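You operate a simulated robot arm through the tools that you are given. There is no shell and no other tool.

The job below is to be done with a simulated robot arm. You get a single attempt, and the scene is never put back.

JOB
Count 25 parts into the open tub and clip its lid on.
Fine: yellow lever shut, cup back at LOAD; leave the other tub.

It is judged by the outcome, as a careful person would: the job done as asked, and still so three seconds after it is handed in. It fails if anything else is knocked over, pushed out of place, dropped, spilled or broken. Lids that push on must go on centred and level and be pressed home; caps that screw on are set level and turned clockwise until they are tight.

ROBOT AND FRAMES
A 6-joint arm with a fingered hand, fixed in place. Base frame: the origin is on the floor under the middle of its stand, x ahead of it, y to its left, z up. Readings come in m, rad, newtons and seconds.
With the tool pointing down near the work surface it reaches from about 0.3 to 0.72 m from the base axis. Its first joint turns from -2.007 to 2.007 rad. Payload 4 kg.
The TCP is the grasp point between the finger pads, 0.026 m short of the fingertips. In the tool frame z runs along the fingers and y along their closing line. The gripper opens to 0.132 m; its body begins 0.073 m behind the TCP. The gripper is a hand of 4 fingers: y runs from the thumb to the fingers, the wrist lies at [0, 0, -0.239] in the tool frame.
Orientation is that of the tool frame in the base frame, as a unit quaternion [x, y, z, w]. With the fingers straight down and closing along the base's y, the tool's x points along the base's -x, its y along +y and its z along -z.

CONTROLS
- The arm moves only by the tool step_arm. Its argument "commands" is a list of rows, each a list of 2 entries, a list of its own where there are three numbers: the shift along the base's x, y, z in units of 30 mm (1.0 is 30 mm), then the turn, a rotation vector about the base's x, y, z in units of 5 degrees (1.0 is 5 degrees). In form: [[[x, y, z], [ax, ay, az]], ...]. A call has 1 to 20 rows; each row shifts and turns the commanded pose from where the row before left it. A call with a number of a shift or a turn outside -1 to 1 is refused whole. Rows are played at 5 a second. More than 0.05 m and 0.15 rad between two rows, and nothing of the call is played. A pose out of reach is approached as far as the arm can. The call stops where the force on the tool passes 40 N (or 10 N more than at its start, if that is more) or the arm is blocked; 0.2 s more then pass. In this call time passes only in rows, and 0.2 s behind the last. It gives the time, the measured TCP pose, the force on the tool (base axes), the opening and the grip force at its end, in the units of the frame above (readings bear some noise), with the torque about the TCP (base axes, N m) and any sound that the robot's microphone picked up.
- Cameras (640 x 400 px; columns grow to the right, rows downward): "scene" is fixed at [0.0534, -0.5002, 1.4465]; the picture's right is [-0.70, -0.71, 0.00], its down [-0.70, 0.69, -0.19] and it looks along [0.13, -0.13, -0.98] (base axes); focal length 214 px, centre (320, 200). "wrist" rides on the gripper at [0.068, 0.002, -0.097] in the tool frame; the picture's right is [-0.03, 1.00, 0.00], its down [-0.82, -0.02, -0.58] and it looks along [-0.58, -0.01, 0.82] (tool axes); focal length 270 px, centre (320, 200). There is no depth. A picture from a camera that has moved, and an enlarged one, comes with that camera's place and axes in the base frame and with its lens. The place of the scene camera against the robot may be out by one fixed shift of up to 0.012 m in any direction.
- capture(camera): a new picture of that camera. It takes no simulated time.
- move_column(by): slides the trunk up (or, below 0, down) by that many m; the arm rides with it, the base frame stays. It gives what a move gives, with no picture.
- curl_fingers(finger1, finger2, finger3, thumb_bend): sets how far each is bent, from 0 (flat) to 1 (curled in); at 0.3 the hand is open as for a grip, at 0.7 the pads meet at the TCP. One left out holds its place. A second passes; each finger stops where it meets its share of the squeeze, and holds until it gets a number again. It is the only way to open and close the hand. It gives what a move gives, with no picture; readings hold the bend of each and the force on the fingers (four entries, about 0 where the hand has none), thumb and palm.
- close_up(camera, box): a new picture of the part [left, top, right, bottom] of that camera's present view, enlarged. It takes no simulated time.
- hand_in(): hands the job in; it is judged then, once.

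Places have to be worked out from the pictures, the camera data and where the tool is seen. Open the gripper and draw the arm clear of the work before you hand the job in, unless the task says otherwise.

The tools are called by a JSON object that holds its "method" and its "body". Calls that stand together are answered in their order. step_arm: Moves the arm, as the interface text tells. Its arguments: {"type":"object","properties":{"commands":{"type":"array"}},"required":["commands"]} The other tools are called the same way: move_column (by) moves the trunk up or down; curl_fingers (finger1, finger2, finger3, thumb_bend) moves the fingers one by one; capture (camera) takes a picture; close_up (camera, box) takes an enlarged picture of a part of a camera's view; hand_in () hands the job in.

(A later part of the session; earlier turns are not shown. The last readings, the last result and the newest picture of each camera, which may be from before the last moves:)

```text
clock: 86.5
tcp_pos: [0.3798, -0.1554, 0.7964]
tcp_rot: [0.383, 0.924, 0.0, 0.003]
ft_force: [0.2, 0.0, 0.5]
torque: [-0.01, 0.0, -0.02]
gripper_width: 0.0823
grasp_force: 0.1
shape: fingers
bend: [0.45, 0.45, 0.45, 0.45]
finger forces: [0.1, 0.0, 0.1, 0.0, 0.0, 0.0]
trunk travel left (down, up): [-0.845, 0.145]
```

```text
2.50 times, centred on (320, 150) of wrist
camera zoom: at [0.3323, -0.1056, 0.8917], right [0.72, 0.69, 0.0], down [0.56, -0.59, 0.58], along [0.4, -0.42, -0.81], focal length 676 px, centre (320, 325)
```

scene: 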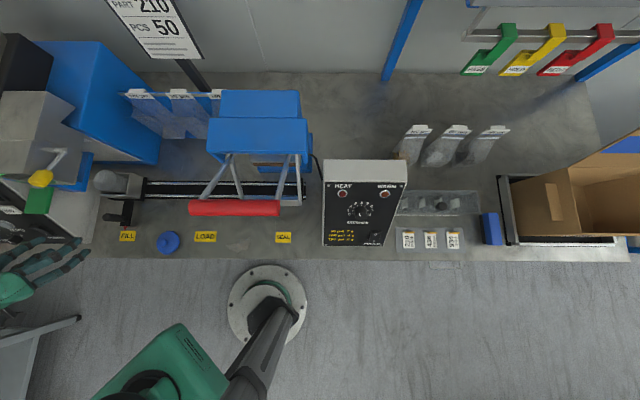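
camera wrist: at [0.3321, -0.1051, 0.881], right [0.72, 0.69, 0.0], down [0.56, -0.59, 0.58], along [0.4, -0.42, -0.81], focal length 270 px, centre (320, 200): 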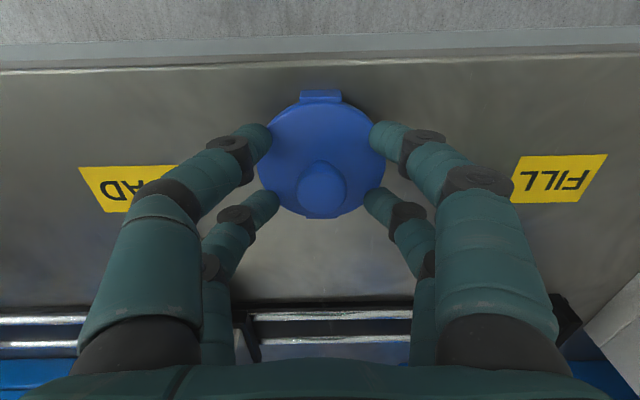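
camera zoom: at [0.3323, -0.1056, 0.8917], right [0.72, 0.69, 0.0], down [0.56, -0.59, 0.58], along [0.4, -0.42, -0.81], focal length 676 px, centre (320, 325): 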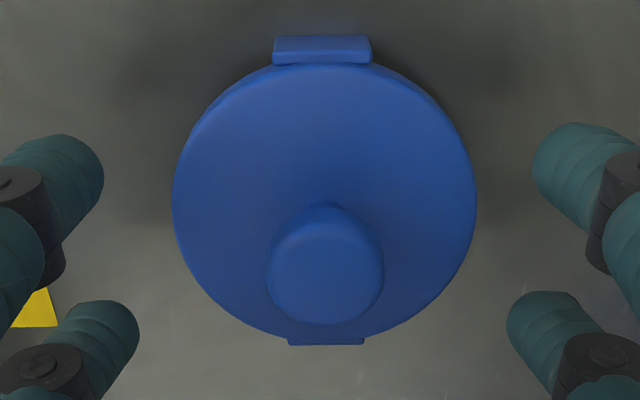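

Refined: disc top z≈0.757, knob top ≈0.777, knob within 1 mm of the hand axis. I lower 4 mm and close on the knob.

{"method": "step_arm", "body": {"commands": [[[0, 0, -0.14], [0, 0, 0]]]}}

{"method": "curl_fingers", "body": {"finger1": 0.62, "finger2": 0.62, "finger3": 0.62, "thumb_bend": 0.62}}

{"method": "capture", "body": {"camera": "wrist"}}

```text
clock: 86.9
tcp_pos: [0.3799, -0.1563, 0.7916]
tcp_rot: [0.383, 0.924, 0.0, 0.003]
ft_force: [0.8, -0.5, -0.2]
torque: [0.01, -0.01, -0.04]
gripper_width: 0.0821
grasp_force: 0.1
shape: fingers
bend: [0.45, 0.45, 0.45, 0.45]
finger forces: [0.0, 0.1, 0.0, 0.0, 0.0, 0.0]
trunk travel left (down, up): [-0.845, 0.145]
```

```text
clock: 87.9
tcp_pos: [0.3793, -0.1562, 0.7927]
tcp_rot: [0.383, 0.924, 0.0, 0.003]
ft_force: [-0.8, -0.5, -0.7]
torque: [0.0, 0.0, 0.02]
gripper_width: 0.0265
grasp_force: 0.0
shape: fingers
bend: [0.62, 0.62, 0.62, 0.62]
finger forces: [0.0, 0.1, 0.1, 0.0, 0.0, 0.1]
trunk travel left (down, up): [-0.845, 0.145]
```

```text
taken
camera wrist: at [0.3321, -0.1054, 0.8876], right [0.72, 0.69, 0.0], down [0.56, -0.59, 0.58], along [0.4, -0.42, -0.81], focal length 270 px, centre (320, 200)
```

wrist: 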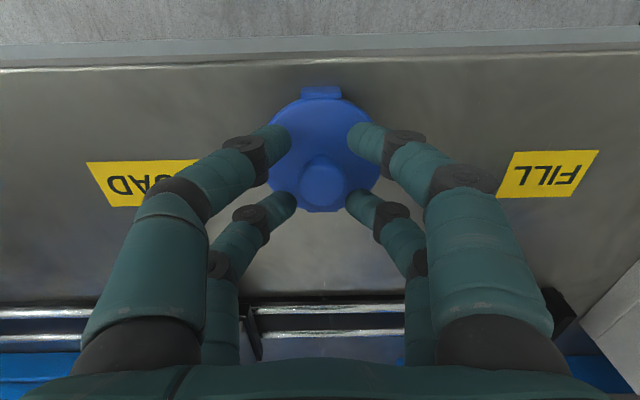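

No contact with the disc now. I close further to grip the knob.

{"method": "curl_fingers", "body": {"finger1": 0.72, "finger2": 0.72, "finger3": 0.72, "thumb_bend": 0.72}}

{"method": "capture", "body": {"camera": "wrist"}}

{"method": "close_up", "body": {"camera": "wrist", "box": [240, 80, 400, 220]}}

```text
clock: 88.9
tcp_pos: [0.3789, -0.1552, 0.7917]
tcp_rot: [0.382, 0.924, 0.0, 0.003]
ft_force: [-0.5, -0.3, 0.9]
torque: [0.0, 0.01, -0.01]
gripper_width: 0.0
grasp_force: 0.1
shape: fingers
bend: [0.71, 0.71, 0.71, 0.71]
finger forces: [0.0, 0.1, 0.1, 0.0, 0.1, 0.0]
trunk travel left (down, up): [-0.845, 0.145]
```

```text
taken
camera wrist: at [0.3321, -0.1054, 0.8876], right [0.72, 0.69, 0.0], down [0.56, -0.59, 0.58], along [0.4, -0.42, -0.81], focal length 270 px, centre (320, 200)
```

wrist: 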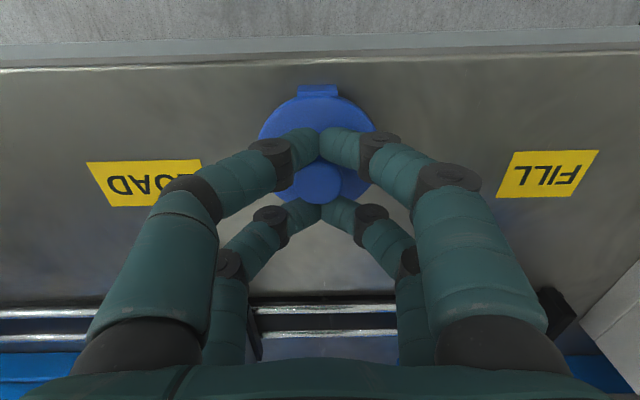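

```text
2.86 times, centred on (320, 150) of wrist
camera zoom: at [0.3321, -0.1054, 0.8876], right [0.72, 0.69, 0.0], down [0.56, -0.59, 0.58], along [0.4, -0.42, -0.81], focal length 772 px, centre (320, 343)
```

zoom: 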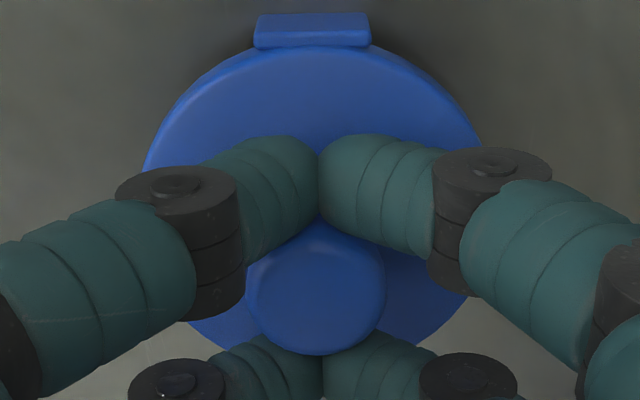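

All four digits closed without force: the 23.5 mm knob just fits between the two finger pairs, so it is not gripped. I reopen, rise and look at the lid's profile to choose a better grip.

{"method": "curl_fingers", "body": {"finger1": 0.45, "finger2": 0.45, "finger3": 0.45, "thumb_bend": 0.45}}

{"method": "step_arm", "body": {"commands": [[[0, 0, 0.8], [0, 0, 0]], [[0, 0, 0.9], [0, 0, 0]], [[0, 0, 0.9], [0, 0, 0]], [[0.5, 0.5, 0.5], [0, 0, 0]], [[0.7, 0.7, 0.5], [0, 0, 0]], [[0.7, 0.7, 0.5], [0, 0, 0]]]}}

{"method": "close_up", "body": {"camera": "scene", "box": [145, 225, 190, 258]}}

{"method": "capture", "body": {"camera": "wrist"}}

```text
clock: 89.9
tcp_pos: [0.3794, -0.1552, 0.793]
tcp_rot: [0.383, 0.924, 0.001, 0.003]
ft_force: [-1.2, -0.1, 0.3]
torque: [-0.02, -0.03, 0.0]
gripper_width: 0.0824
grasp_force: 0.1
shape: fingers
bend: [0.45, 0.45, 0.45, 0.45]
finger forces: [0.1, 0.0, 0.0, 0.0, 0.0, 0.1]
trunk travel left (down, up): [-0.845, 0.145]
```

```text
clock: 91.3
tcp_pos: [0.4374, -0.1, 0.9149]
tcp_rot: [0.382, 0.924, 0.0, 0.003]
ft_force: [0.1, 0.0, 0.5]
torque: [0.0, 0.01, 0.05]
gripper_width: 0.0826
grasp_force: 0.1
shape: fingers
bend: [0.45, 0.45, 0.45, 0.45]
finger forces: [0.0, 0.0, 0.1, 0.0, 0.0, 0.0]
trunk travel left (down, up): [-0.845, 0.145]
```

```text
12.12 times, centred on (168, 242) of scene
camera zoom: at [0.0534, -0.5002, 1.4465], right [-0.7, -0.71, 0.0], down [-0.7, 0.69, -0.19], along [0.13, -0.13, -0.98], focal length 2600 px, centre (2168, -303)
```

zoom: 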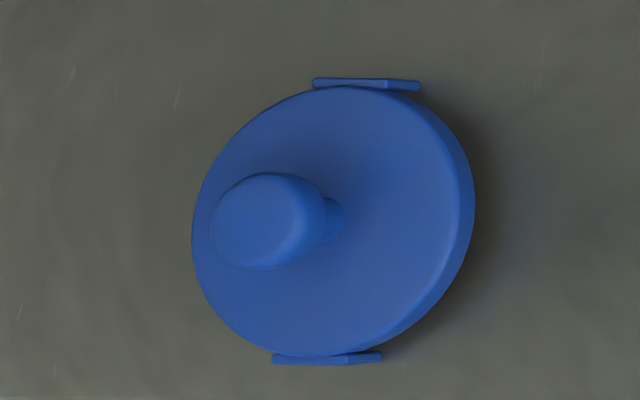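

```text
taken
camera wrist: at [0.3908, -0.0492, 1.0092], right [0.72, 0.69, 0.0], down [0.56, -0.59, 0.58], along [0.4, -0.42, -0.81], focal length 270 px, centre (320, 200)
```

wrist: 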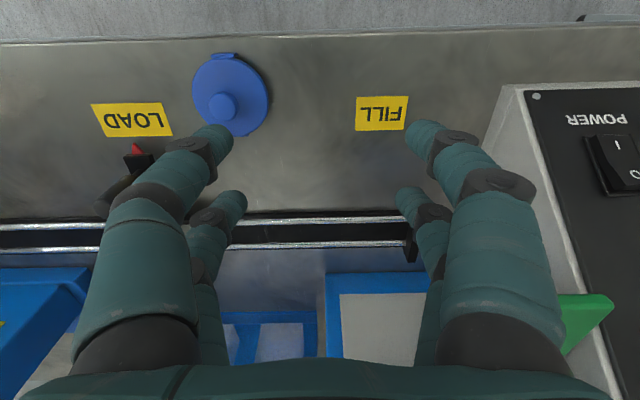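

The lid is a thin disc with a mushroom knob on a narrow stem, raised a bit on its underside ring. A four-point grip on the disc's edge will hold it centred and level; I go back above it and re-measure its centre.

{"method": "step_arm", "body": {"commands": [[[-0.7, -0.7, 0], [0, 0, 0]], [[-0.6, -0.6, -0.3], [0, 0, 0]], [[-0.55, -0.55, -0.6], [0, 0, 0]], [[0, 0, -0.7], [0, 0, 0]]]}}

{"method": "close_up", "body": {"camera": "wrist", "box": [240, 40, 400, 180]}}

{"method": "capture", "body": {"camera": "wrist"}}

```text
clock: 92.3
tcp_pos: [0.3813, -0.1542, 0.8705]
tcp_rot: [0.383, 0.924, 0.0, 0.003]
ft_force: [-0.2, -0.6, -0.7]
torque: [-0.01, 0.0, 0.04]
gripper_width: 0.0825
grasp_force: 0.1
shape: fingers
bend: [0.45, 0.45, 0.45, 0.45]
finger forces: [0.0, 0.1, 0.0, 0.0, 0.1, 0.0]
trunk travel left (down, up): [-0.845, 0.145]
```

```text
2.86 times, centred on (320, 110) of wrist
camera zoom: at [0.3352, -0.1045, 0.9646], right [0.72, 0.69, 0.0], down [0.56, -0.59, 0.58], along [0.4, -0.42, -0.81], focal length 772 px, centre (320, 457)
```

zoom: 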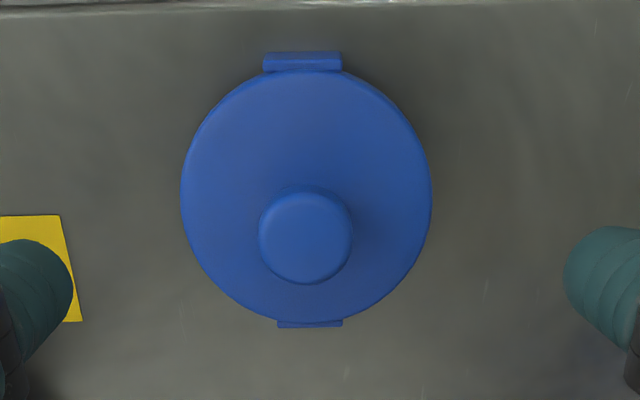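

```text
taken
camera wrist: at [0.3352, -0.1045, 0.9646], right [0.72, 0.69, 0.0], down [0.56, -0.59, 0.58], along [0.4, -0.42, -0.81], focal length 270 px, centre (320, 200)
```

wrist: 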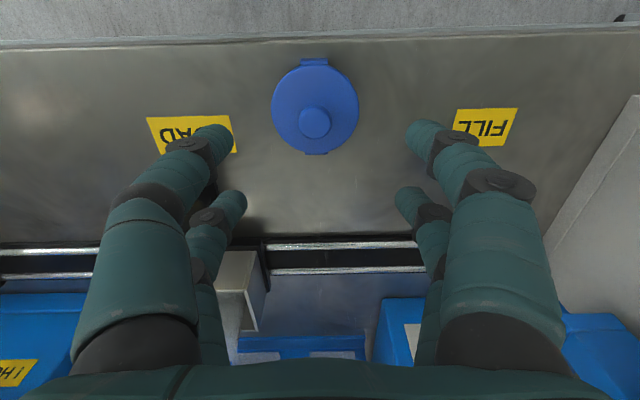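

The lid centre is now near (0.378,-0.155). I shift there and lower to z≈0.785 with fingers spread outside the disc.

{"method": "step_arm", "body": {"commands": [[[-0.117, -0.037, -0.45], [0, 0, 0]], [[0, 0, -0.8], [0, 0, 0]], [[0, 0, -0.8], [0, 0, 0]], [[0, 0, -0.8], [0, 0, 0]], [[0, 0, 0], [0, 0, 0]]]}}

{"method": "close_up", "body": {"camera": "wrist", "box": [210, 70, 430, 230]}}

```text
clock: 93.5
tcp_pos: [0.3793, -0.1542, 0.7812]
tcp_rot: [0.383, 0.924, 0.0, 0.004]
ft_force: [-0.3, -0.7, -0.2]
torque: [-0.01, -0.01, 0.01]
gripper_width: 0.0822
grasp_force: 0.0
shape: fingers
bend: [0.45, 0.45, 0.45, 0.45]
finger forces: [0.0, 0.0, 0.0, 0.0, 0.1, 0.0]
trunk travel left (down, up): [-0.845, 0.145]
```

```text
2.50 times, centred on (320, 150) of wrist
camera zoom: at [0.3313, -0.1034, 0.8764], right [0.72, 0.69, 0.0], down [0.56, -0.59, 0.58], along [0.4, -0.42, -0.81], focal length 676 px, centre (320, 325)
```

zoom: 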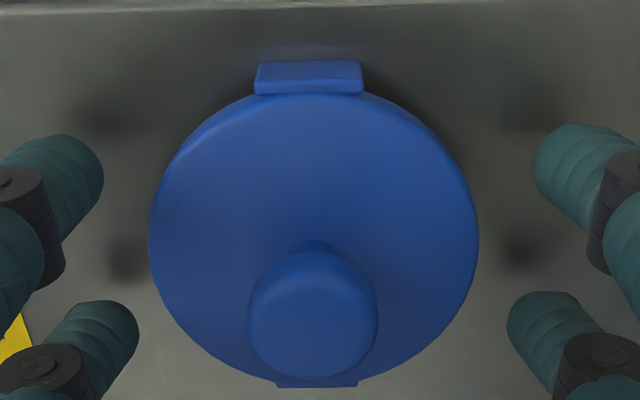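

The disc is centred within 1.5 mm, fingertips beside it. I lower 6 mm more and close gently on the disc's edge.

{"method": "step_arm", "body": {"commands": [[[-0.035, -0.035, -0.1], [0, 0, 0]], [[0, 0, -0.1], [0, 0, 0]]]}}

{"method": "curl_fingers", "body": {"finger1": 0.52, "finger2": 0.52, "finger3": 0.52, "thumb_bend": 0.52}}

{"method": "close_up", "body": {"camera": "wrist", "box": [210, 70, 430, 230]}}

```text
clock: 94.1
tcp_pos: [0.3761, -0.1546, 0.7747]
tcp_rot: [0.383, 0.924, 0.001, 0.003]
ft_force: [0.2, -0.4, 0.2]
torque: [-0.02, 0.03, 0.01]
gripper_width: 0.0825
grasp_force: 0.0
shape: fingers
bend: [0.45, 0.45, 0.45, 0.45]
finger forces: [0.1, 0.0, 0.2, 0.0, 0.1, 0.0]
trunk travel left (down, up): [-0.845, 0.145]
```

```text
clock: 95.1
tcp_pos: [0.3771, -0.1553, 0.7752]
tcp_rot: [0.383, 0.924, 0.0, 0.003]
ft_force: [-0.6, 0.8, 0.0]
torque: [0.0, 0.03, 0.03]
gripper_width: 0.0597
grasp_force: 0.7
shape: fingers
bend: [0.52, 0.52, 0.52, 0.52]
finger forces: [0.0, 0.2, 0.1, 0.0, 0.0, 0.1]
trunk travel left (down, up): [-0.845, 0.145]
```

```text
2.50 times, centred on (320, 150) of wrist
camera zoom: at [0.3296, -0.1053, 0.8704], right [0.72, 0.69, 0.0], down [0.56, -0.59, 0.58], along [0.4, -0.42, -0.81], focal length 676 px, centre (320, 325)
```

zoom: 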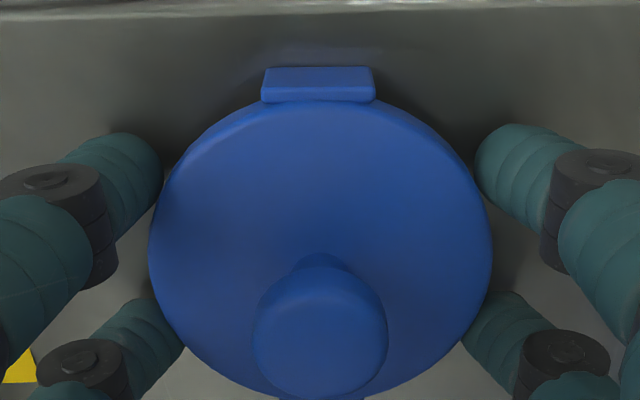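

The four tips are at the disc's edge. I squeeze a little more.

{"method": "curl_fingers", "body": {"finger1": 0.57, "finger2": 0.57, "finger3": 0.57, "thumb_bend": 0.57}}

{"method": "close_up", "body": {"camera": "wrist", "box": [210, 70, 430, 230]}}

```text
clock: 96.1
tcp_pos: [0.3764, -0.1553, 0.7755]
tcp_rot: [0.382, 0.924, 0.001, 0.004]
ft_force: [0.9, 0.4, 0.3]
torque: [0.01, 0.01, -0.03]
gripper_width: 0.054
grasp_force: 3.7
shape: fingers
bend: [0.53, 0.53, 0.53, 0.55]
finger forces: [1.8, 2.2, 2.0, 0.1, 2.2, 0.1]
trunk travel left (down, up): [-0.845, 0.145]
```

```text
2.50 times, centred on (320, 150) of wrist
camera zoom: at [0.3296, -0.1053, 0.8703], right [0.72, 0.69, 0.0], down [0.56, -0.59, 0.58], along [0.4, -0.42, -0.81], focal length 676 px, centre (320, 325)
```

zoom: 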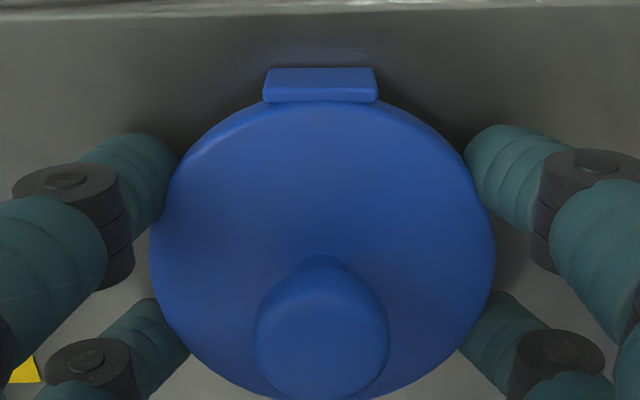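

Four balanced contacts of ~2 N and no vertical force. I firm up the squeeze, then lift a few centimetres as a test.

{"method": "curl_fingers", "body": {"finger1": 0.64, "finger2": 0.64, "finger3": 0.64, "thumb_bend": 0.64}}

{"method": "step_arm", "body": {"commands": [[[0, 0, 0.2], [0, 0, 0]], [[0, 0, 0.4], [0, 0, 0]], [[0, 0, 0.4], [0, 0, 0]]]}}

{"method": "capture", "body": {"camera": "wrist"}}

{"method": "close_up", "body": {"camera": "scene", "box": [130, 210, 230, 260]}}

```text
clock: 97.1
tcp_pos: [0.3779, -0.1553, 0.7745]
tcp_rot: [0.383, 0.924, 0.0, 0.004]
ft_force: [0.4, -0.8, 0.4]
torque: [-0.02, -0.02, -0.02]
gripper_width: 0.0507
grasp_force: 14.9
shape: fingers
bend: [0.53, 0.53, 0.56, 0.59]
finger forces: [7.3, 7.5, 6.3, 0.1, 8.8, 0.0]
trunk travel left (down, up): [-0.845, 0.145]
```

```text
clock: 97.9
tcp_pos: [0.3768, -0.1562, 0.8052]
tcp_rot: [0.383, 0.924, 0.0, 0.002]
ft_force: [-0.7, -0.1, -0.5]
torque: [0.03, 0.01, 0.01]
gripper_width: 0.0508
grasp_force: 15.1
shape: fingers
bend: [0.53, 0.53, 0.56, 0.59]
finger forces: [7.3, 7.5, 6.1, 0.0, 8.7, 0.0]
trunk travel left (down, up): [-0.845, 0.145]
```

```text
taken
camera wrist: at [0.3292, -0.1049, 0.9005], right [0.72, 0.69, 0.0], down [0.56, -0.59, 0.58], along [0.4, -0.42, -0.81], focal length 270 px, centre (320, 200)
```

wrist: 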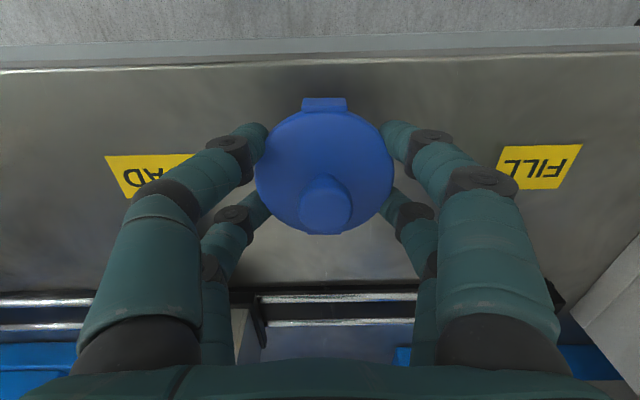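

```text
6.40 times, centred on (180, 235) of scene
camera zoom: at [0.0534, -0.5002, 1.4465], right [-0.7, -0.71, 0.0], down [-0.7, 0.69, -0.19], along [0.13, -0.13, -0.98], focal length 1373 px, centre (1216, -24)
```

zoom: 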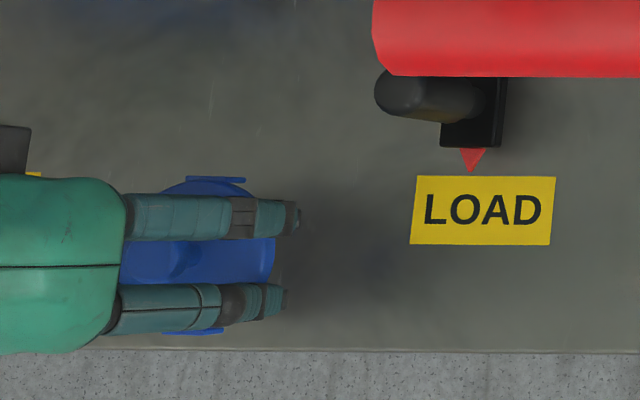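

The lid came up with the hand, level. I measure how it sits relative to the tool.

{"method": "close_up", "body": {"camera": "wrist", "box": [210, 70, 430, 250]}}

```text
2.22 times, centred on (320, 160) of wrist
camera zoom: at [0.3292, -0.1049, 0.9005], right [0.72, 0.69, 0.0], down [0.56, -0.59, 0.58], along [0.4, -0.42, -0.81], focal length 601 px, centre (320, 289)
```

zoom: 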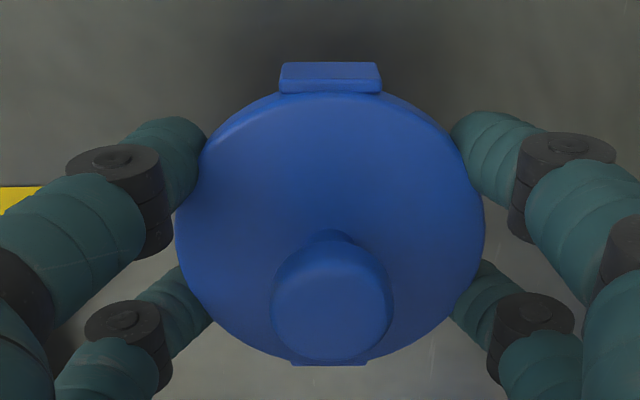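

Lid centre sits at about tool (−1, +2.3) mm, disc top 17 mm below the TCP. I raise and carry it to above the tub: TCP target (0.4288,-0.3547), with the lid ~50 mm above the rim.

{"method": "step_arm", "body": {"commands": [[[0, 0, 0.7], [0, 0, 0]], [[0, 0, 1], [0, 0, 0]], [[0, 0, 1], [0, 0, 0]], [[0.2476, -0.9, 0.25], [0, 0, 0]], [[0.2476, -0.96, 0.25], [0, 0, 0]], [[0.2476, -0.96, 0.25], [0, 0, 0]], [[0.2476, -0.96, 0.25], [0, 0, 0]], [[0.2476, -0.96, 0.25], [0, 0, 0]], [[0.2476, -0.96, 0.25], [0, 0, 0]], [[0.2476, -0.9, 0.25], [0, 0, 0]]]}}

{"method": "capture", "body": {"camera": "wrist"}}

{"method": "capture", "body": {"camera": "scene"}}

```text
clock: 100.1
tcp_pos: [0.4267, -0.3542, 0.9392]
tcp_rot: [0.383, 0.924, 0.001, 0.004]
ft_force: [0.2, 0.6, 0.6]
torque: [-0.03, -0.03, -0.03]
gripper_width: 0.0501
grasp_force: 14.7
shape: fingers
bend: [0.53, 0.53, 0.56, 0.6]
finger forces: [7.3, 7.1, 6.1, 0.1, 8.6, 0.1]
trunk travel left (down, up): [-0.845, 0.145]
```

```text
taken
camera wrist: at [0.3792, -0.3037, 1.0347], right [0.72, 0.69, 0.0], down [0.56, -0.59, 0.58], along [0.4, -0.42, -0.81], focal length 270 px, centre (320, 200)
```

wrist: 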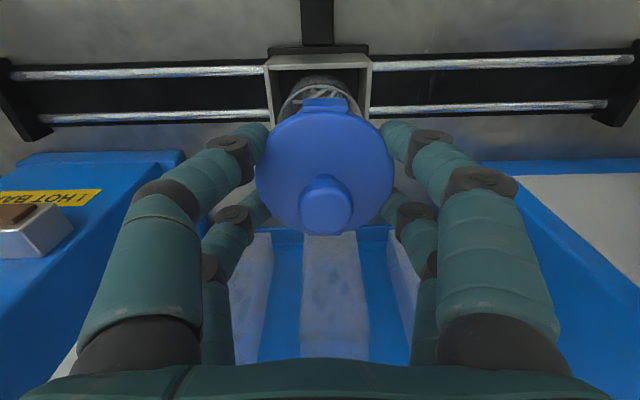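

```text
taken
```

scene: 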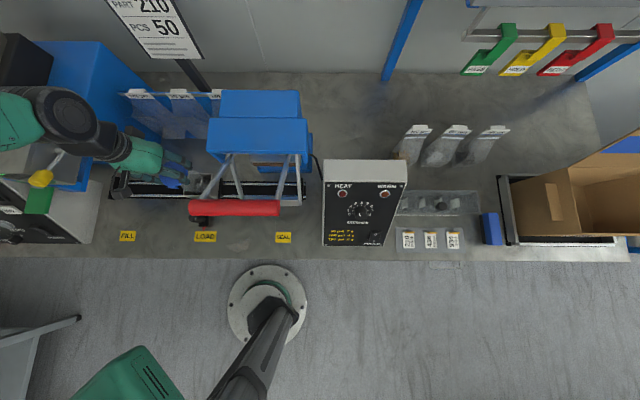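

I hold the lid over the tub; I enlarge to compare the tub rim with the lid.

{"method": "close_up", "body": {"camera": "wrist", "box": [240, 40, 400, 170]}}

```text
3.08 times, centred on (320, 105) of wrist
camera zoom: at [0.3792, -0.3037, 1.0347], right [0.72, 0.69, 0.0], down [0.56, -0.59, 0.58], along [0.4, -0.42, -0.81], focal length 832 px, centre (320, 492)
```

zoom: 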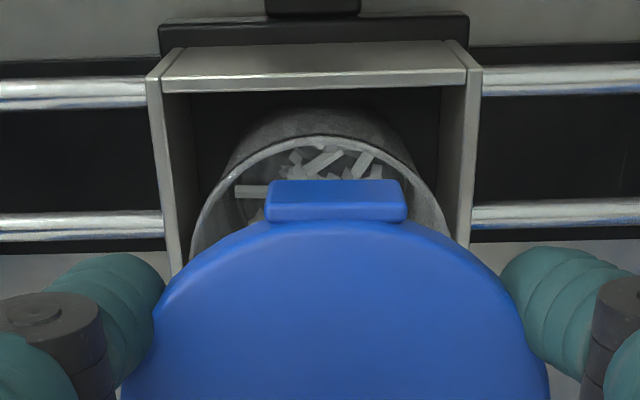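

Relative to the lid, the tub centre is off by about 1.8 mm in depth and 2.5 mm sideways. I correct by (-0.5,-3.1) mm and lower to about 1 cm above the rim.

{"method": "step_arm", "body": {"commands": [[[-0.017, -0.103, -0.5], [0, 0, 0]], [[0, 0, -0.5], [0, 0, 0]], [[0, 0, -0.5], [0, 0, 0]], [[0, 0, 0], [0, 0, 0]]]}}

{"method": "close_up", "body": {"camera": "wrist", "box": [240, 40, 400, 170]}}

{"method": "close_up", "body": {"camera": "scene", "box": [140, 150, 240, 220]}}

```text
clock: 101.1
tcp_pos: [0.4273, -0.3588, 0.8938]
tcp_rot: [0.383, 0.924, 0.0, 0.004]
ft_force: [-0.7, 0.1, -0.2]
torque: [0.02, 0.01, 0.04]
gripper_width: 0.0504
grasp_force: 14.8
shape: fingers
bend: [0.53, 0.53, 0.56, 0.6]
finger forces: [7.4, 7.1, 6.1, 0.0, 8.6, 0.0]
trunk travel left (down, up): [-0.845, 0.145]
```

```text
3.08 times, centred on (320, 105) of wrist
camera zoom: at [0.379, -0.3084, 0.9885], right [0.72, 0.69, 0.0], down [0.56, -0.59, 0.58], along [0.4, -0.42, -0.81], focal length 832 px, centre (320, 492)
```

zoom: 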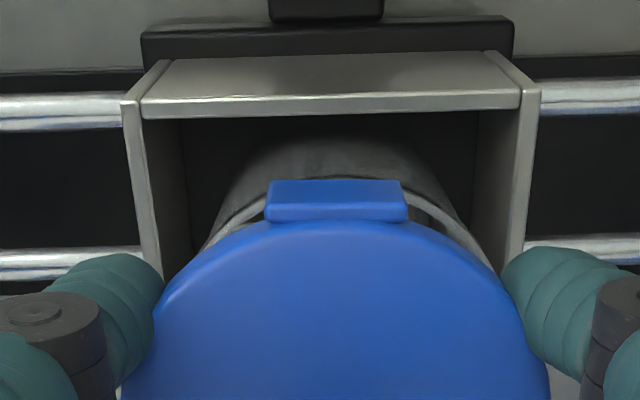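

```text
5.71 times, centred on (190, 185) of scene
camera zoom: at [0.0534, -0.5002, 1.4465], right [-0.7, -0.71, 0.0], down [-0.7, 0.69, -0.19], along [0.13, -0.13, -0.98], focal length 1226 px, centre (1063, 286)
```

zoom: 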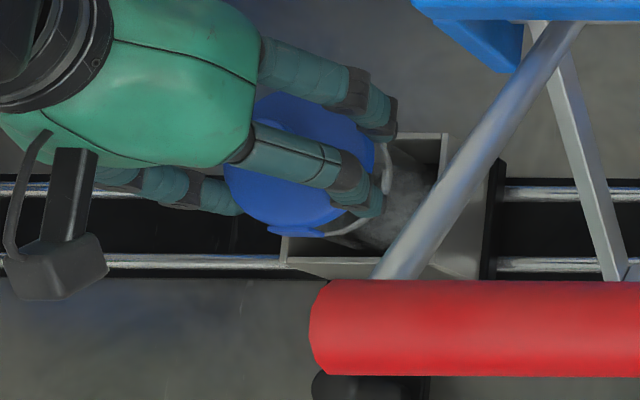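

I enlarge further to judge lid versus rim at this height.

{"method": "close_up", "body": {"camera": "wrist", "box": [270, 70, 390, 145]}}

```text
5.33 times, centred on (330, 108) of wrist
camera zoom: at [0.379, -0.3084, 0.9885], right [0.72, 0.69, 0.0], down [0.56, -0.59, 0.58], along [0.4, -0.42, -0.81], focal length 1442 px, centre (267, 693)
```

zoom: 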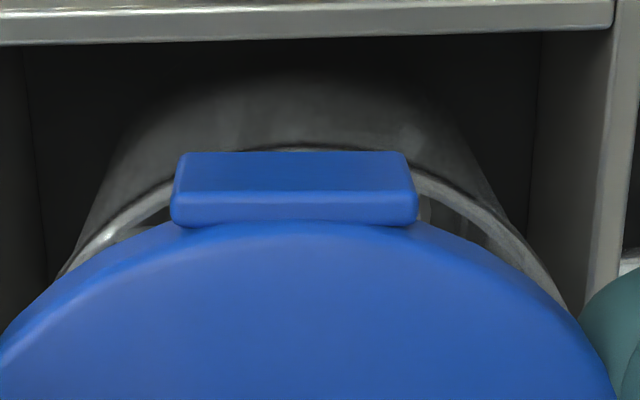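

Lid and rim agree to about 1 mm. I apply the small rest correction and lower in 3 mm steps, watching the force.

{"method": "step_arm", "body": {"commands": [[[-0.01, 0.05, -0.1], [0, 0, 0]], [[0, 0, -0.1], [0, 0, 0]], [[0, 0, -0.1], [0, 0, 0]], [[0, 0, -0.1], [0, 0, 0]]]}}

{"method": "close_up", "body": {"camera": "wrist", "box": [250, 60, 410, 160]}}

```text
clock: 102.1
tcp_pos: [0.4268, -0.3558, 0.881]
tcp_rot: [0.383, 0.924, 0.0, 0.003]
ft_force: [0.4, 0.5, -0.3]
torque: [-0.01, 0.0, 0.01]
gripper_width: 0.0505
grasp_force: 14.6
shape: fingers
bend: [0.53, 0.53, 0.56, 0.6]
finger forces: [7.3, 7.1, 6.0, 0.1, 8.5, 0.0]
trunk travel left (down, up): [-0.845, 0.145]
```

```text
4.00 times, centred on (330, 110) of wrist
camera zoom: at [0.3801, -0.3049, 0.9761], right [0.72, 0.69, 0.0], down [0.56, -0.59, 0.58], along [0.4, -0.42, -0.81], focal length 1081 px, centre (280, 560)
```

zoom: 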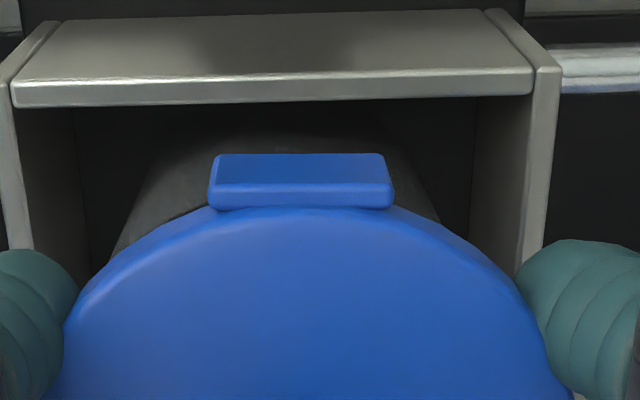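

No contact yet at z≈0.881. I look closer at the tub's wall outline against the lid before continuing.

{"method": "close_up", "body": {"camera": "wrist", "box": [270, 80, 390, 140]}}

{"method": "close_up", "body": {"camera": "scene", "box": [165, 160, 225, 200]}}

```text
5.33 times, centred on (330, 110) of wrist
camera zoom: at [0.3801, -0.3049, 0.9761], right [0.72, 0.69, 0.0], down [0.56, -0.59, 0.58], along [0.4, -0.42, -0.81], focal length 1442 px, centre (267, 680)
```

zoom: 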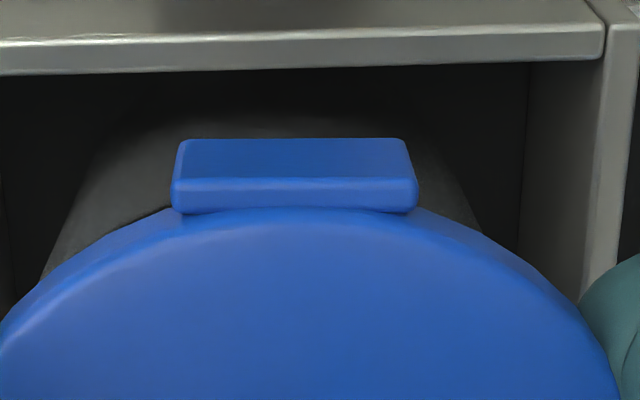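

```text
10.00 times, centred on (195, 180) of scene
camera zoom: at [0.0534, -0.5002, 1.4465], right [-0.7, -0.71, 0.0], down [-0.7, 0.69, -0.19], along [0.13, -0.13, -0.98], focal length 2145 px, centre (1570, 400)
```

zoom: 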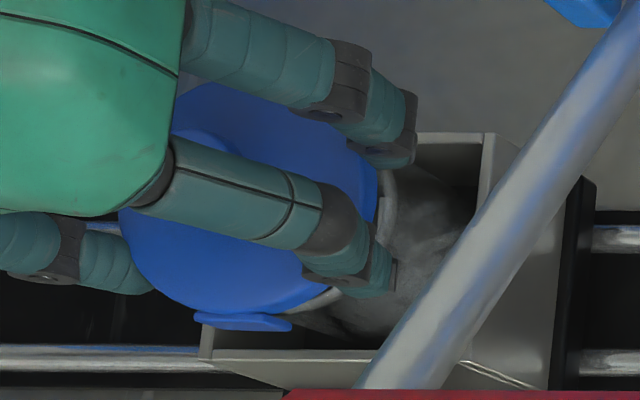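

The scene view shows lid and rim concentric to about 1 mm. I go on down in 2 mm steps to feel the contact.

{"method": "step_arm", "body": {"commands": [[[0, 0, -0.07], [0, 0, 0]], [[0, 0, -0.07], [0, 0, 0]], [[0, 0, -0.07], [0, 0, 0]]]}}

```text
clock: 102.9
tcp_pos: [0.4278, -0.3548, 0.874]
tcp_rot: [0.382, 0.924, 0.001, 0.003]
ft_force: [-0.2, 0.6, -0.3]
torque: [-0.03, 0.0, 0.03]
gripper_width: 0.0503
grasp_force: 14.3
shape: fingers
bend: [0.53, 0.53, 0.56, 0.6]
finger forces: [7.3, 7.1, 6.1, 0.0, 8.6, 0.0]
trunk travel left (down, up): [-0.845, 0.145]
```

{"method": "step_arm", "body": {"commands": [[[0, 0, -0.07], [0, 0, 0]], [[0, 0, -0.07], [0, 0, 0]]]}}

{"method": "close_up", "body": {"camera": "wrist", "box": [250, 60, 410, 160]}}

{"method": "close_up", "body": {"camera": "scene", "box": [165, 160, 225, 200]}}

```text
clock: 103.5
tcp_pos: [0.428, -0.3555, 0.8698]
tcp_rot: [0.383, 0.924, 0.001, 0.003]
ft_force: [0.6, -0.6, 0.2]
torque: [-0.03, 0.01, -0.02]
gripper_width: 0.0501
grasp_force: 14.3
shape: fingers
bend: [0.53, 0.53, 0.56, 0.6]
finger forces: [7.3, 7.1, 6.1, 0.1, 8.5, 0.0]
trunk travel left (down, up): [-0.845, 0.145]
```

```text
4.00 times, centred on (330, 110) of wrist
camera zoom: at [0.3803, -0.3051, 0.9656], right [0.72, 0.69, 0.0], down [0.56, -0.59, 0.58], along [0.4, -0.42, -0.81], focal length 1081 px, centre (280, 560)
```

zoom: 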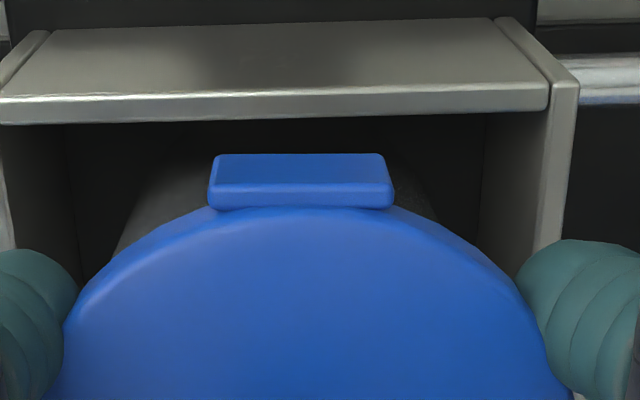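

```text
10.00 times, centred on (195, 180) of scene
camera zoom: at [0.0534, -0.5002, 1.4465], right [-0.7, -0.71, 0.0], down [-0.7, 0.69, -0.19], along [0.13, -0.13, -0.98], focal length 2145 px, centre (1570, 400)
```

zoom: 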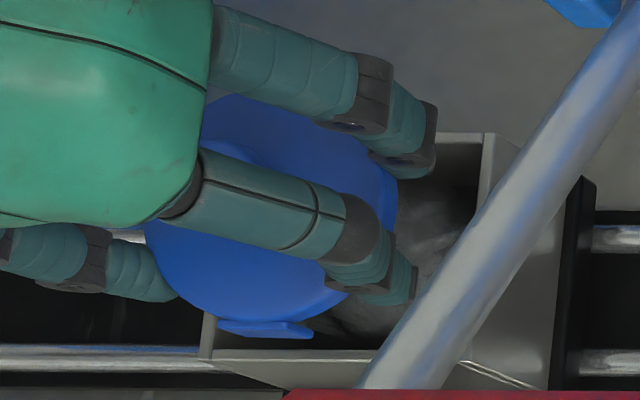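

Still free: the skirt is passing the rim with no side force. I continue in 1.5–2 mm steps.

{"method": "step_arm", "body": {"commands": [[[0, 0, -0.06], [0, 0, 0]], [[0, 0, -0.06], [0, 0, 0]]]}}

```text
clock: 104.1
tcp_pos: [0.4279, -0.3555, 0.8671]
tcp_rot: [0.383, 0.924, 0.0, 0.004]
ft_force: [-0.7, 0.5, 6.9]
torque: [0.04, 0.06, 0.0]
gripper_width: 0.0492
grasp_force: 13.7
shape: fingers
bend: [0.54, 0.53, 0.56, 0.6]
finger forces: [6.2, 6.9, 5.8, 0.0, 8.5, 0.1]
trunk travel left (down, up): [-0.845, 0.145]
heard: snap
```

Contact: 7 N and a snap was heard. I press a little further to see whether it is fully home.

{"method": "step_arm", "body": {"commands": [[[0, 0, -0.05], [0, 0, 0]], [[0, 0, -0.05], [0, 0, 0]]]}}

{"method": "close_up", "body": {"camera": "wrist", "box": [230, 60, 410, 240]}}

{"method": "close_up", "body": {"camera": "scene", "box": [165, 160, 225, 200]}}

```text
clock: 104.7
tcp_pos: [0.4275, -0.3552, 0.8646]
tcp_rot: [0.383, 0.924, 0.001, 0.004]
ft_force: [-1.7, -1.9, 9.2]
torque: [-0.07, 0.09, 0.01]
gripper_width: 0.0473
grasp_force: 12.5
shape: fingers
bend: [0.56, 0.55, 0.58, 0.6]
finger forces: [5.3, 5.9, 5.1, 0.0, 8.2, 0.0]
trunk travel left (down, up): [-0.845, 0.145]
```

```text
2.22 times, centred on (320, 150) of wrist
camera zoom: at [0.3804, -0.3044, 0.9597], right [0.72, 0.69, 0.0], down [0.56, -0.59, 0.58], along [0.4, -0.42, -0.81], focal length 601 px, centre (320, 311)
```

zoom: 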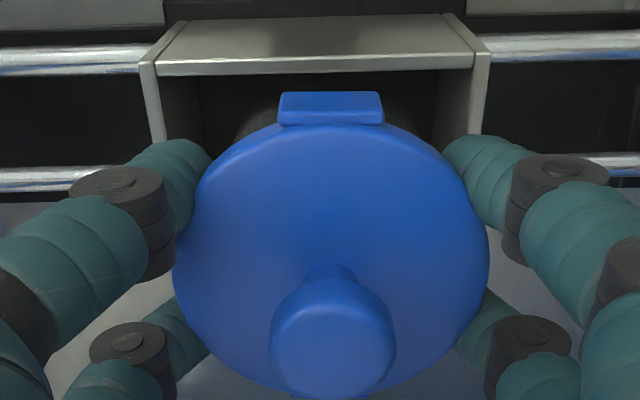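

```text
10.00 times, centred on (195, 180) of scene
camera zoom: at [0.0534, -0.5002, 1.4465], right [-0.7, -0.71, 0.0], down [-0.7, 0.69, -0.19], along [0.13, -0.13, -0.98], focal length 2145 px, centre (1570, 400)
```

zoom: 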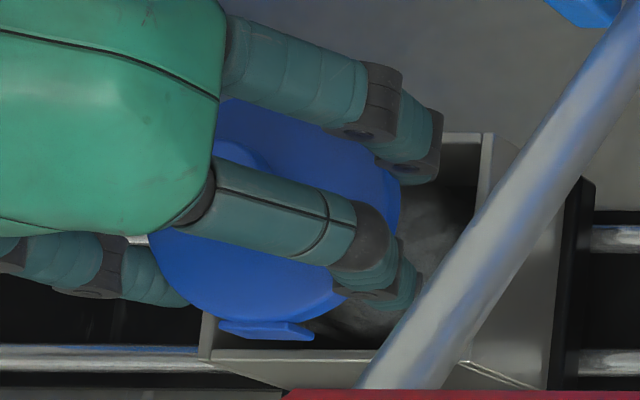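

The lid no longer descends, the fingers just slide on its edge. I open, rise and inspect how it sits.

{"method": "curl_fingers", "body": {"finger1": 0.45, "finger2": 0.45, "finger3": 0.45, "thumb_bend": 0.45}}

{"method": "step_arm", "body": {"commands": [[[0, 0, 0.4], [0, 0, 0]], [[0, 0, 0.8], [0, 0, 0]], [[0, 0, 0.8], [0, 0, 0]], [[0, 0, 0.6], [0, 0, 0]]]}}

{"method": "close_up", "body": {"camera": "wrist", "box": [230, 20, 410, 160]}}

{"method": "close_up", "body": {"camera": "scene", "box": [165, 160, 225, 200]}}

```text
clock: 105.7
tcp_pos: [0.4291, -0.3553, 0.8643]
tcp_rot: [0.383, 0.924, 0.001, 0.003]
ft_force: [0.4, -0.4, -0.7]
torque: [-0.02, 0.01, 0.01]
gripper_width: 0.0822
grasp_force: 0.2
shape: fingers
bend: [0.45, 0.45, 0.45, 0.45]
finger forces: [0.0, 0.1, 0.0, 0.1, 0.0, 0.0]
trunk travel left (down, up): [-0.845, 0.145]
```

```text
clock: 106.7
tcp_pos: [0.4267, -0.3548, 0.9414]
tcp_rot: [0.383, 0.924, 0.0, 0.004]
ft_force: [-0.1, 0.0, -0.8]
torque: [-0.01, 0.02, 0.01]
gripper_width: 0.0825
grasp_force: 0.1
shape: fingers
bend: [0.45, 0.45, 0.45, 0.45]
finger forces: [0.1, 0.0, 0.0, 0.1, 0.0, 0.0]
trunk travel left (down, up): [-0.845, 0.145]
```

```text
2.86 times, centred on (320, 90) of wrist
camera zoom: at [0.3798, -0.3045, 1.0368], right [0.72, 0.69, 0.0], down [0.56, -0.59, 0.58], along [0.4, -0.42, -0.81], focal length 772 px, centre (320, 514)
```

zoom: 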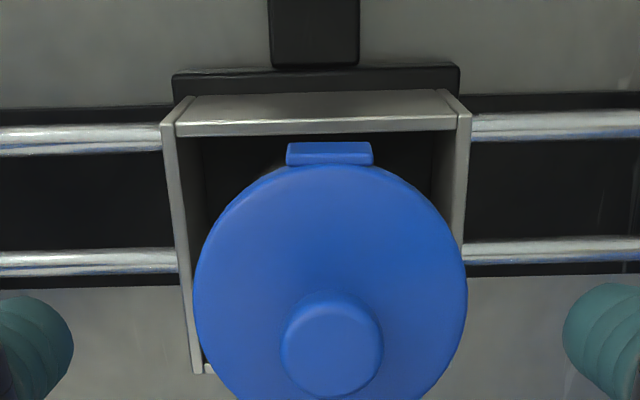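

```text
10.00 times, centred on (195, 180) of scene
camera zoom: at [0.0534, -0.5002, 1.4465], right [-0.7, -0.71, 0.0], down [-0.7, 0.69, -0.19], along [0.13, -0.13, -0.98], focal length 2145 px, centre (1570, 400)
```

zoom: 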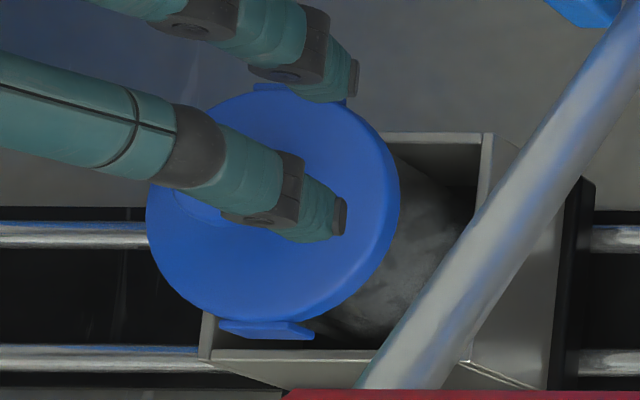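

The lid sits level and centred. To be sure it is home I press it evenly with all four tips around the knob: I centre on the lid, bend to 0.63 and lower toward the disc.

{"method": "curl_fingers", "body": {"finger1": 0.63, "finger2": 0.63, "finger3": 0.63, "thumb_bend": 0.63}}

{"method": "step_arm", "body": {"commands": [[[0.103, 0.017, -0.3], [0, 0, 0]], [[0, 0, -0.6], [0, 0, 0]], [[0, 0, -0.6], [0, 0, 0]], [[0, 0, -0.3], [0, 0, 0]]]}}

{"method": "capture", "body": {"camera": "wrist"}}

```text
clock: 107.7
tcp_pos: [0.4267, -0.3548, 0.9404]
tcp_rot: [0.383, 0.924, 0.001, 0.003]
ft_force: [-0.5, 0.4, 0.5]
torque: [-0.02, 0.0, -0.01]
gripper_width: 0.0231
grasp_force: 0.0
shape: fingers
bend: [0.63, 0.63, 0.63, 0.63]
finger forces: [0.1, 0.1, 0.0, 0.0, 0.0, 0.1]
trunk travel left (down, up): [-0.845, 0.145]
```

```text
clock: 108.7
tcp_pos: [0.4321, -0.3549, 0.8885]
tcp_rot: [0.384, 0.924, 0.001, 0.004]
ft_force: [-0.3, 0.2, -0.1]
torque: [0.03, -0.03, 0.0]
gripper_width: 0.0231
grasp_force: 0.1
shape: fingers
bend: [0.63, 0.63, 0.63, 0.63]
finger forces: [0.0, 0.0, 0.0, 0.1, 0.0, 0.0]
trunk travel left (down, up): [-0.845, 0.145]
```

```text
taken
camera wrist: at [0.385, -0.3057, 0.9833], right [0.72, 0.69, 0.0], down [0.56, -0.59, 0.58], along [0.4, -0.42, -0.81], focal length 270 px, centre (320, 200)
```

wrist: 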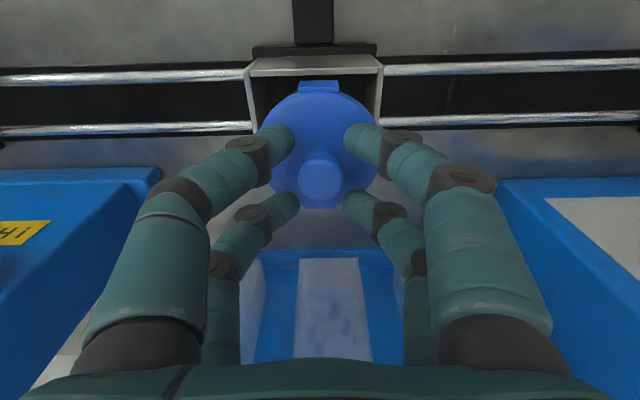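

Tips are around the knob; I shift 2.5 mm toward the base for symmetry and lower in small steps until the tips press on the disc.

{"method": "step_arm", "body": {"commands": [[[-0.06, 0.06, -0.1], [0, 0, 0]], [[0, 0, -0.1], [0, 0, 0]], [[0, 0, -0.1], [0, 0, 0]], [[0, 0, -0.07], [0, 0, 0]]]}}

```text
clock: 109.7
tcp_pos: [0.431, -0.3557, 0.8832]
tcp_rot: [0.383, 0.924, -0.001, 0.007]
ft_force: [-4.4, 4.0, 23.8]
torque: [0.3, 0.43, -0.02]
gripper_width: 0.0226
grasp_force: 12.1
shape: fingers
bend: [0.65, 0.63, 0.63, 0.63]
finger forces: [8.2, 1.6, 2.0, 0.1, 11.8, 0.0]
trunk travel left (down, up): [-0.845, 0.145]
stopped in row 4: the force on the tool passed its limit at 43 N (the readings are from after the stop); the commanded pose is now the measured one
```

The near (front) pair carried most of the 43 N, so the lid's front may be a bit higher than its back. I lift off and look at it closely.

{"method": "step_arm", "body": {"commands": [[[0, 0, 0.4], [0, 0, 0]], [[0, 0, 0.9], [0, 0, 0]], [[0, 0, 0.9], [0, 0, 0]], [[-0.5, 0.5, 0.6], [0, 0, 0]], [[-0.5, 0.5, 0.4], [0, 0, 0]]]}}

{"method": "close_up", "body": {"camera": "scene", "box": [165, 160, 225, 200]}}

{"method": "capture", "body": {"camera": "wrist"}}

```text
clock: 110.9
tcp_pos: [0.4011, -0.3223, 0.9756]
tcp_rot: [0.382, 0.924, -0.001, 0.007]
ft_force: [-0.7, 1.3, -0.4]
torque: [-0.03, -0.01, -0.03]
gripper_width: 0.0228
grasp_force: 0.0
shape: fingers
bend: [0.63, 0.63, 0.63, 0.63]
finger forces: [0.0, 0.1, 0.0, 0.0, 0.1, 0.1]
trunk travel left (down, up): [-0.845, 0.145]
```

```text
10.00 times, centred on (195, 180) of scene
camera zoom: at [0.0534, -0.5002, 1.4465], right [-0.7, -0.71, 0.0], down [-0.7, 0.69, -0.19], along [0.13, -0.13, -0.98], focal length 2145 px, centre (1570, 400)
```

zoom: 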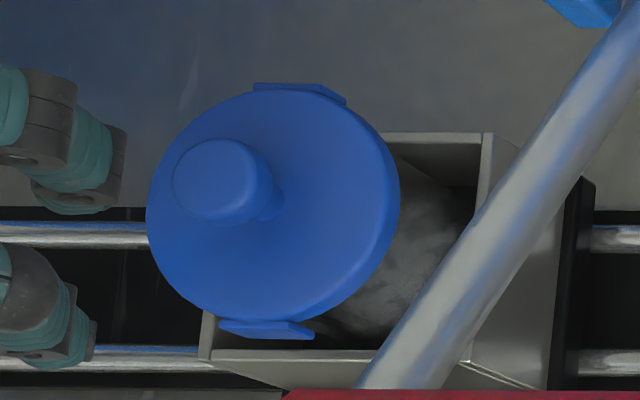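

```text
taken
camera wrist: at [0.353, -0.2732, 1.0701], right [0.72, 0.69, 0.0], down [0.56, -0.59, 0.59], along [0.41, -0.42, -0.81], focal length 270 px, centre (320, 200)
```

wrist: 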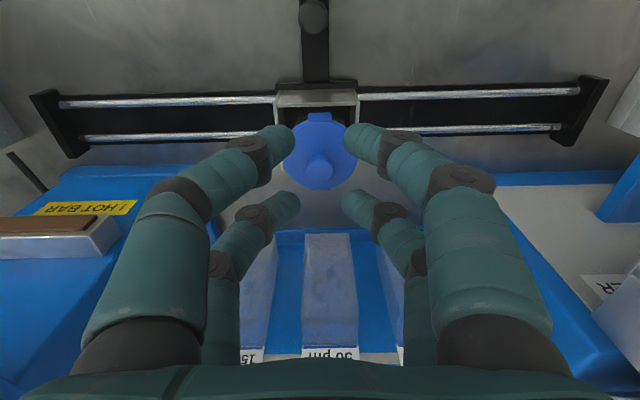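

The lid looks the same as right after the snap: level, centred, no movement from the 43 N push. As a final check that it is home I will press once on the knob's centre with the finger1–thumb tip (rear pair curled).

{"method": "curl_fingers", "body": {"finger1": 0.7, "finger2": 1.0, "thumb_bend": 0.7}}

{"method": "curl_fingers", "body": {"finger3": 0.87}}

{"method": "step_arm", "body": {"commands": [[[0.467, -0.494, -0.3], [0, 0, 0]], [[0.467, -0.494, -0.4], [0, 0, 0]], [[0.467, -0.494, -0.4], [0, 0, 0]], [[0, 0, 0], [0, 0, 0]]]}}

{"method": "capture", "body": {"camera": "wrist"}}

```text
clock: 111.9
tcp_pos: [0.4012, -0.3247, 0.9742]
tcp_rot: [0.383, 0.924, -0.001, 0.006]
ft_force: [-0.3, 0.6, 0.8]
torque: [0.01, -0.02, 0.01]
gripper_width: 0.0012
grasp_force: 0.1
shape: fingers
bend: [0.7, 1.0, 0.63, 0.7]
finger forces: [0.0, 0.0, 0.0, 0.1, 0.0, 0.1]
trunk travel left (down, up): [-0.845, 0.145]
```

```text
clock: 112.9
tcp_pos: [0.4024, -0.3249, 0.9743]
tcp_rot: [0.383, 0.924, -0.001, 0.006]
ft_force: [1.0, 0.3, -0.1]
torque: [0.0, 0.0, 0.03]
gripper_width: 0.0013
grasp_force: 0.0
shape: fingers
bend: [0.7, 1.0, 0.85, 0.7]
finger forces: [0.1, 0.0, 0.0, 0.0, 0.1, 0.0]
trunk travel left (down, up): [-0.845, 0.145]
```

```text
clock: 113.9
tcp_pos: [0.4443, -0.3706, 0.9409]
tcp_rot: [0.382, 0.924, -0.001, 0.006]
ft_force: [-0.7, 0.3, 0.0]
torque: [0.02, 0.03, 0.01]
gripper_width: 0.0015
grasp_force: 0.0
shape: fingers
bend: [0.7, 1.0, 0.85, 0.7]
finger forces: [0.0, 0.0, 0.0, 0.1, 0.0, 0.0]
trunk travel left (down, up): [-0.845, 0.145]
```

```text
taken
camera wrist: at [0.3966, -0.3182, 1.0367], right [0.72, 0.69, 0.0], down [0.56, -0.59, 0.59], along [0.41, -0.42, -0.81], focal length 270 px, centre (320, 200)
```

wrist: 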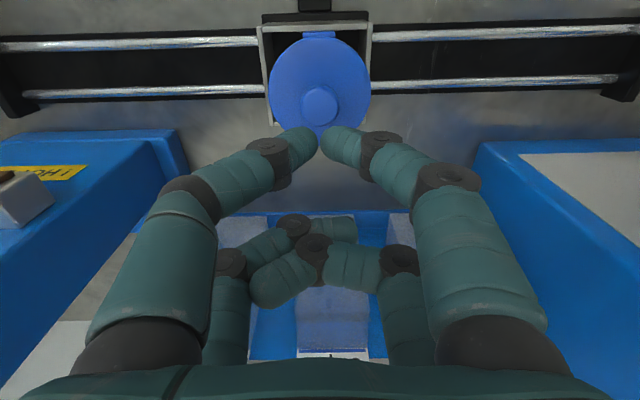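

The knob is straight ahead of the tip (x≈20.7 mm vs 18.5 mm). I correct 2 mm and lower to just above the knob.

{"method": "step_arm", "body": {"commands": [[[-0.05, 0.05, -0.3], [0, 0, 0]], [[0, 0, -0.5], [0, 0, 0]], [[0, 0, -0.4], [0, 0, 0]], [[0, 0, 0], [0, 0, 0]]]}}

{"method": "close_up", "body": {"camera": "wrist", "box": [240, 50, 400, 190]}}

```text
clock: 114.9
tcp_pos: [0.4425, -0.3689, 0.9068]
tcp_rot: [0.383, 0.924, 0.0, 0.006]
ft_force: [-0.3, 1.0, 0.2]
torque: [0.02, 0.0, -0.01]
gripper_width: 0.0014
grasp_force: 0.1
shape: fingers
bend: [0.7, 1.0, 0.85, 0.7]
finger forces: [0.1, 0.0, 0.0, 0.1, 0.0, 0.1]
trunk travel left (down, up): [-0.845, 0.145]
```

```text
2.86 times, centred on (320, 120) of wrist
camera zoom: at [0.3947, -0.3174, 1.0019], right [0.72, 0.69, 0.0], down [0.56, -0.59, 0.59], along [0.41, -0.42, -0.81], focal length 772 px, centre (320, 429)
```

zoom: 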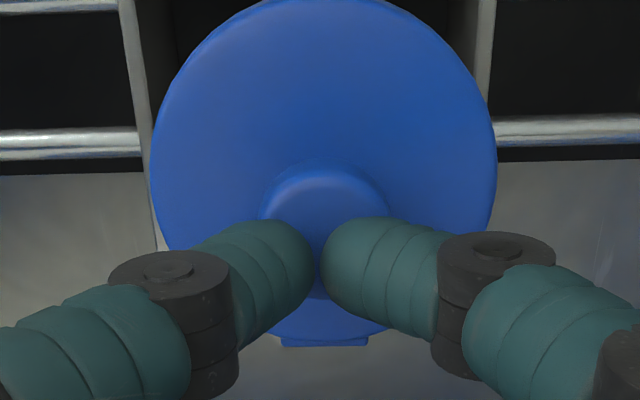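

The tip stands over the knob. I press down in 2–3 mm steps.

{"method": "step_arm", "body": {"commands": [[[0, 0, -0.1], [0, 0, 0]], [[0, 0, -0.1], [0, 0, 0]], [[0, 0, -0.07], [0, 0, 0]], [[0, 0, -0.07], [0, 0, 0]], [[0, 0, -0.05], [0, 0, 0]], [[0, 0, -0.05], [0, 0, 0]]]}}

```text
clock: 115.8
tcp_pos: [0.4434, -0.3693, 0.9038]
tcp_rot: [0.383, 0.924, -0.003, 0.012]
ft_force: [-5.3, 2.9, 22.4]
torque: [0.38, 0.51, 0.01]
gripper_width: 0.0004
grasp_force: 10.9
shape: fingers
bend: [0.71, 1.0, 0.85, 0.71]
finger forces: [8.3, 0.1, 0.0, 0.0, 14.3, 0.0]
trunk travel left (down, up): [-0.845, 0.145]
stopped in row 4: the force on the tool passed its limit at 43 N (the readings are from after the stop); the commanded pose is now the measured one
```

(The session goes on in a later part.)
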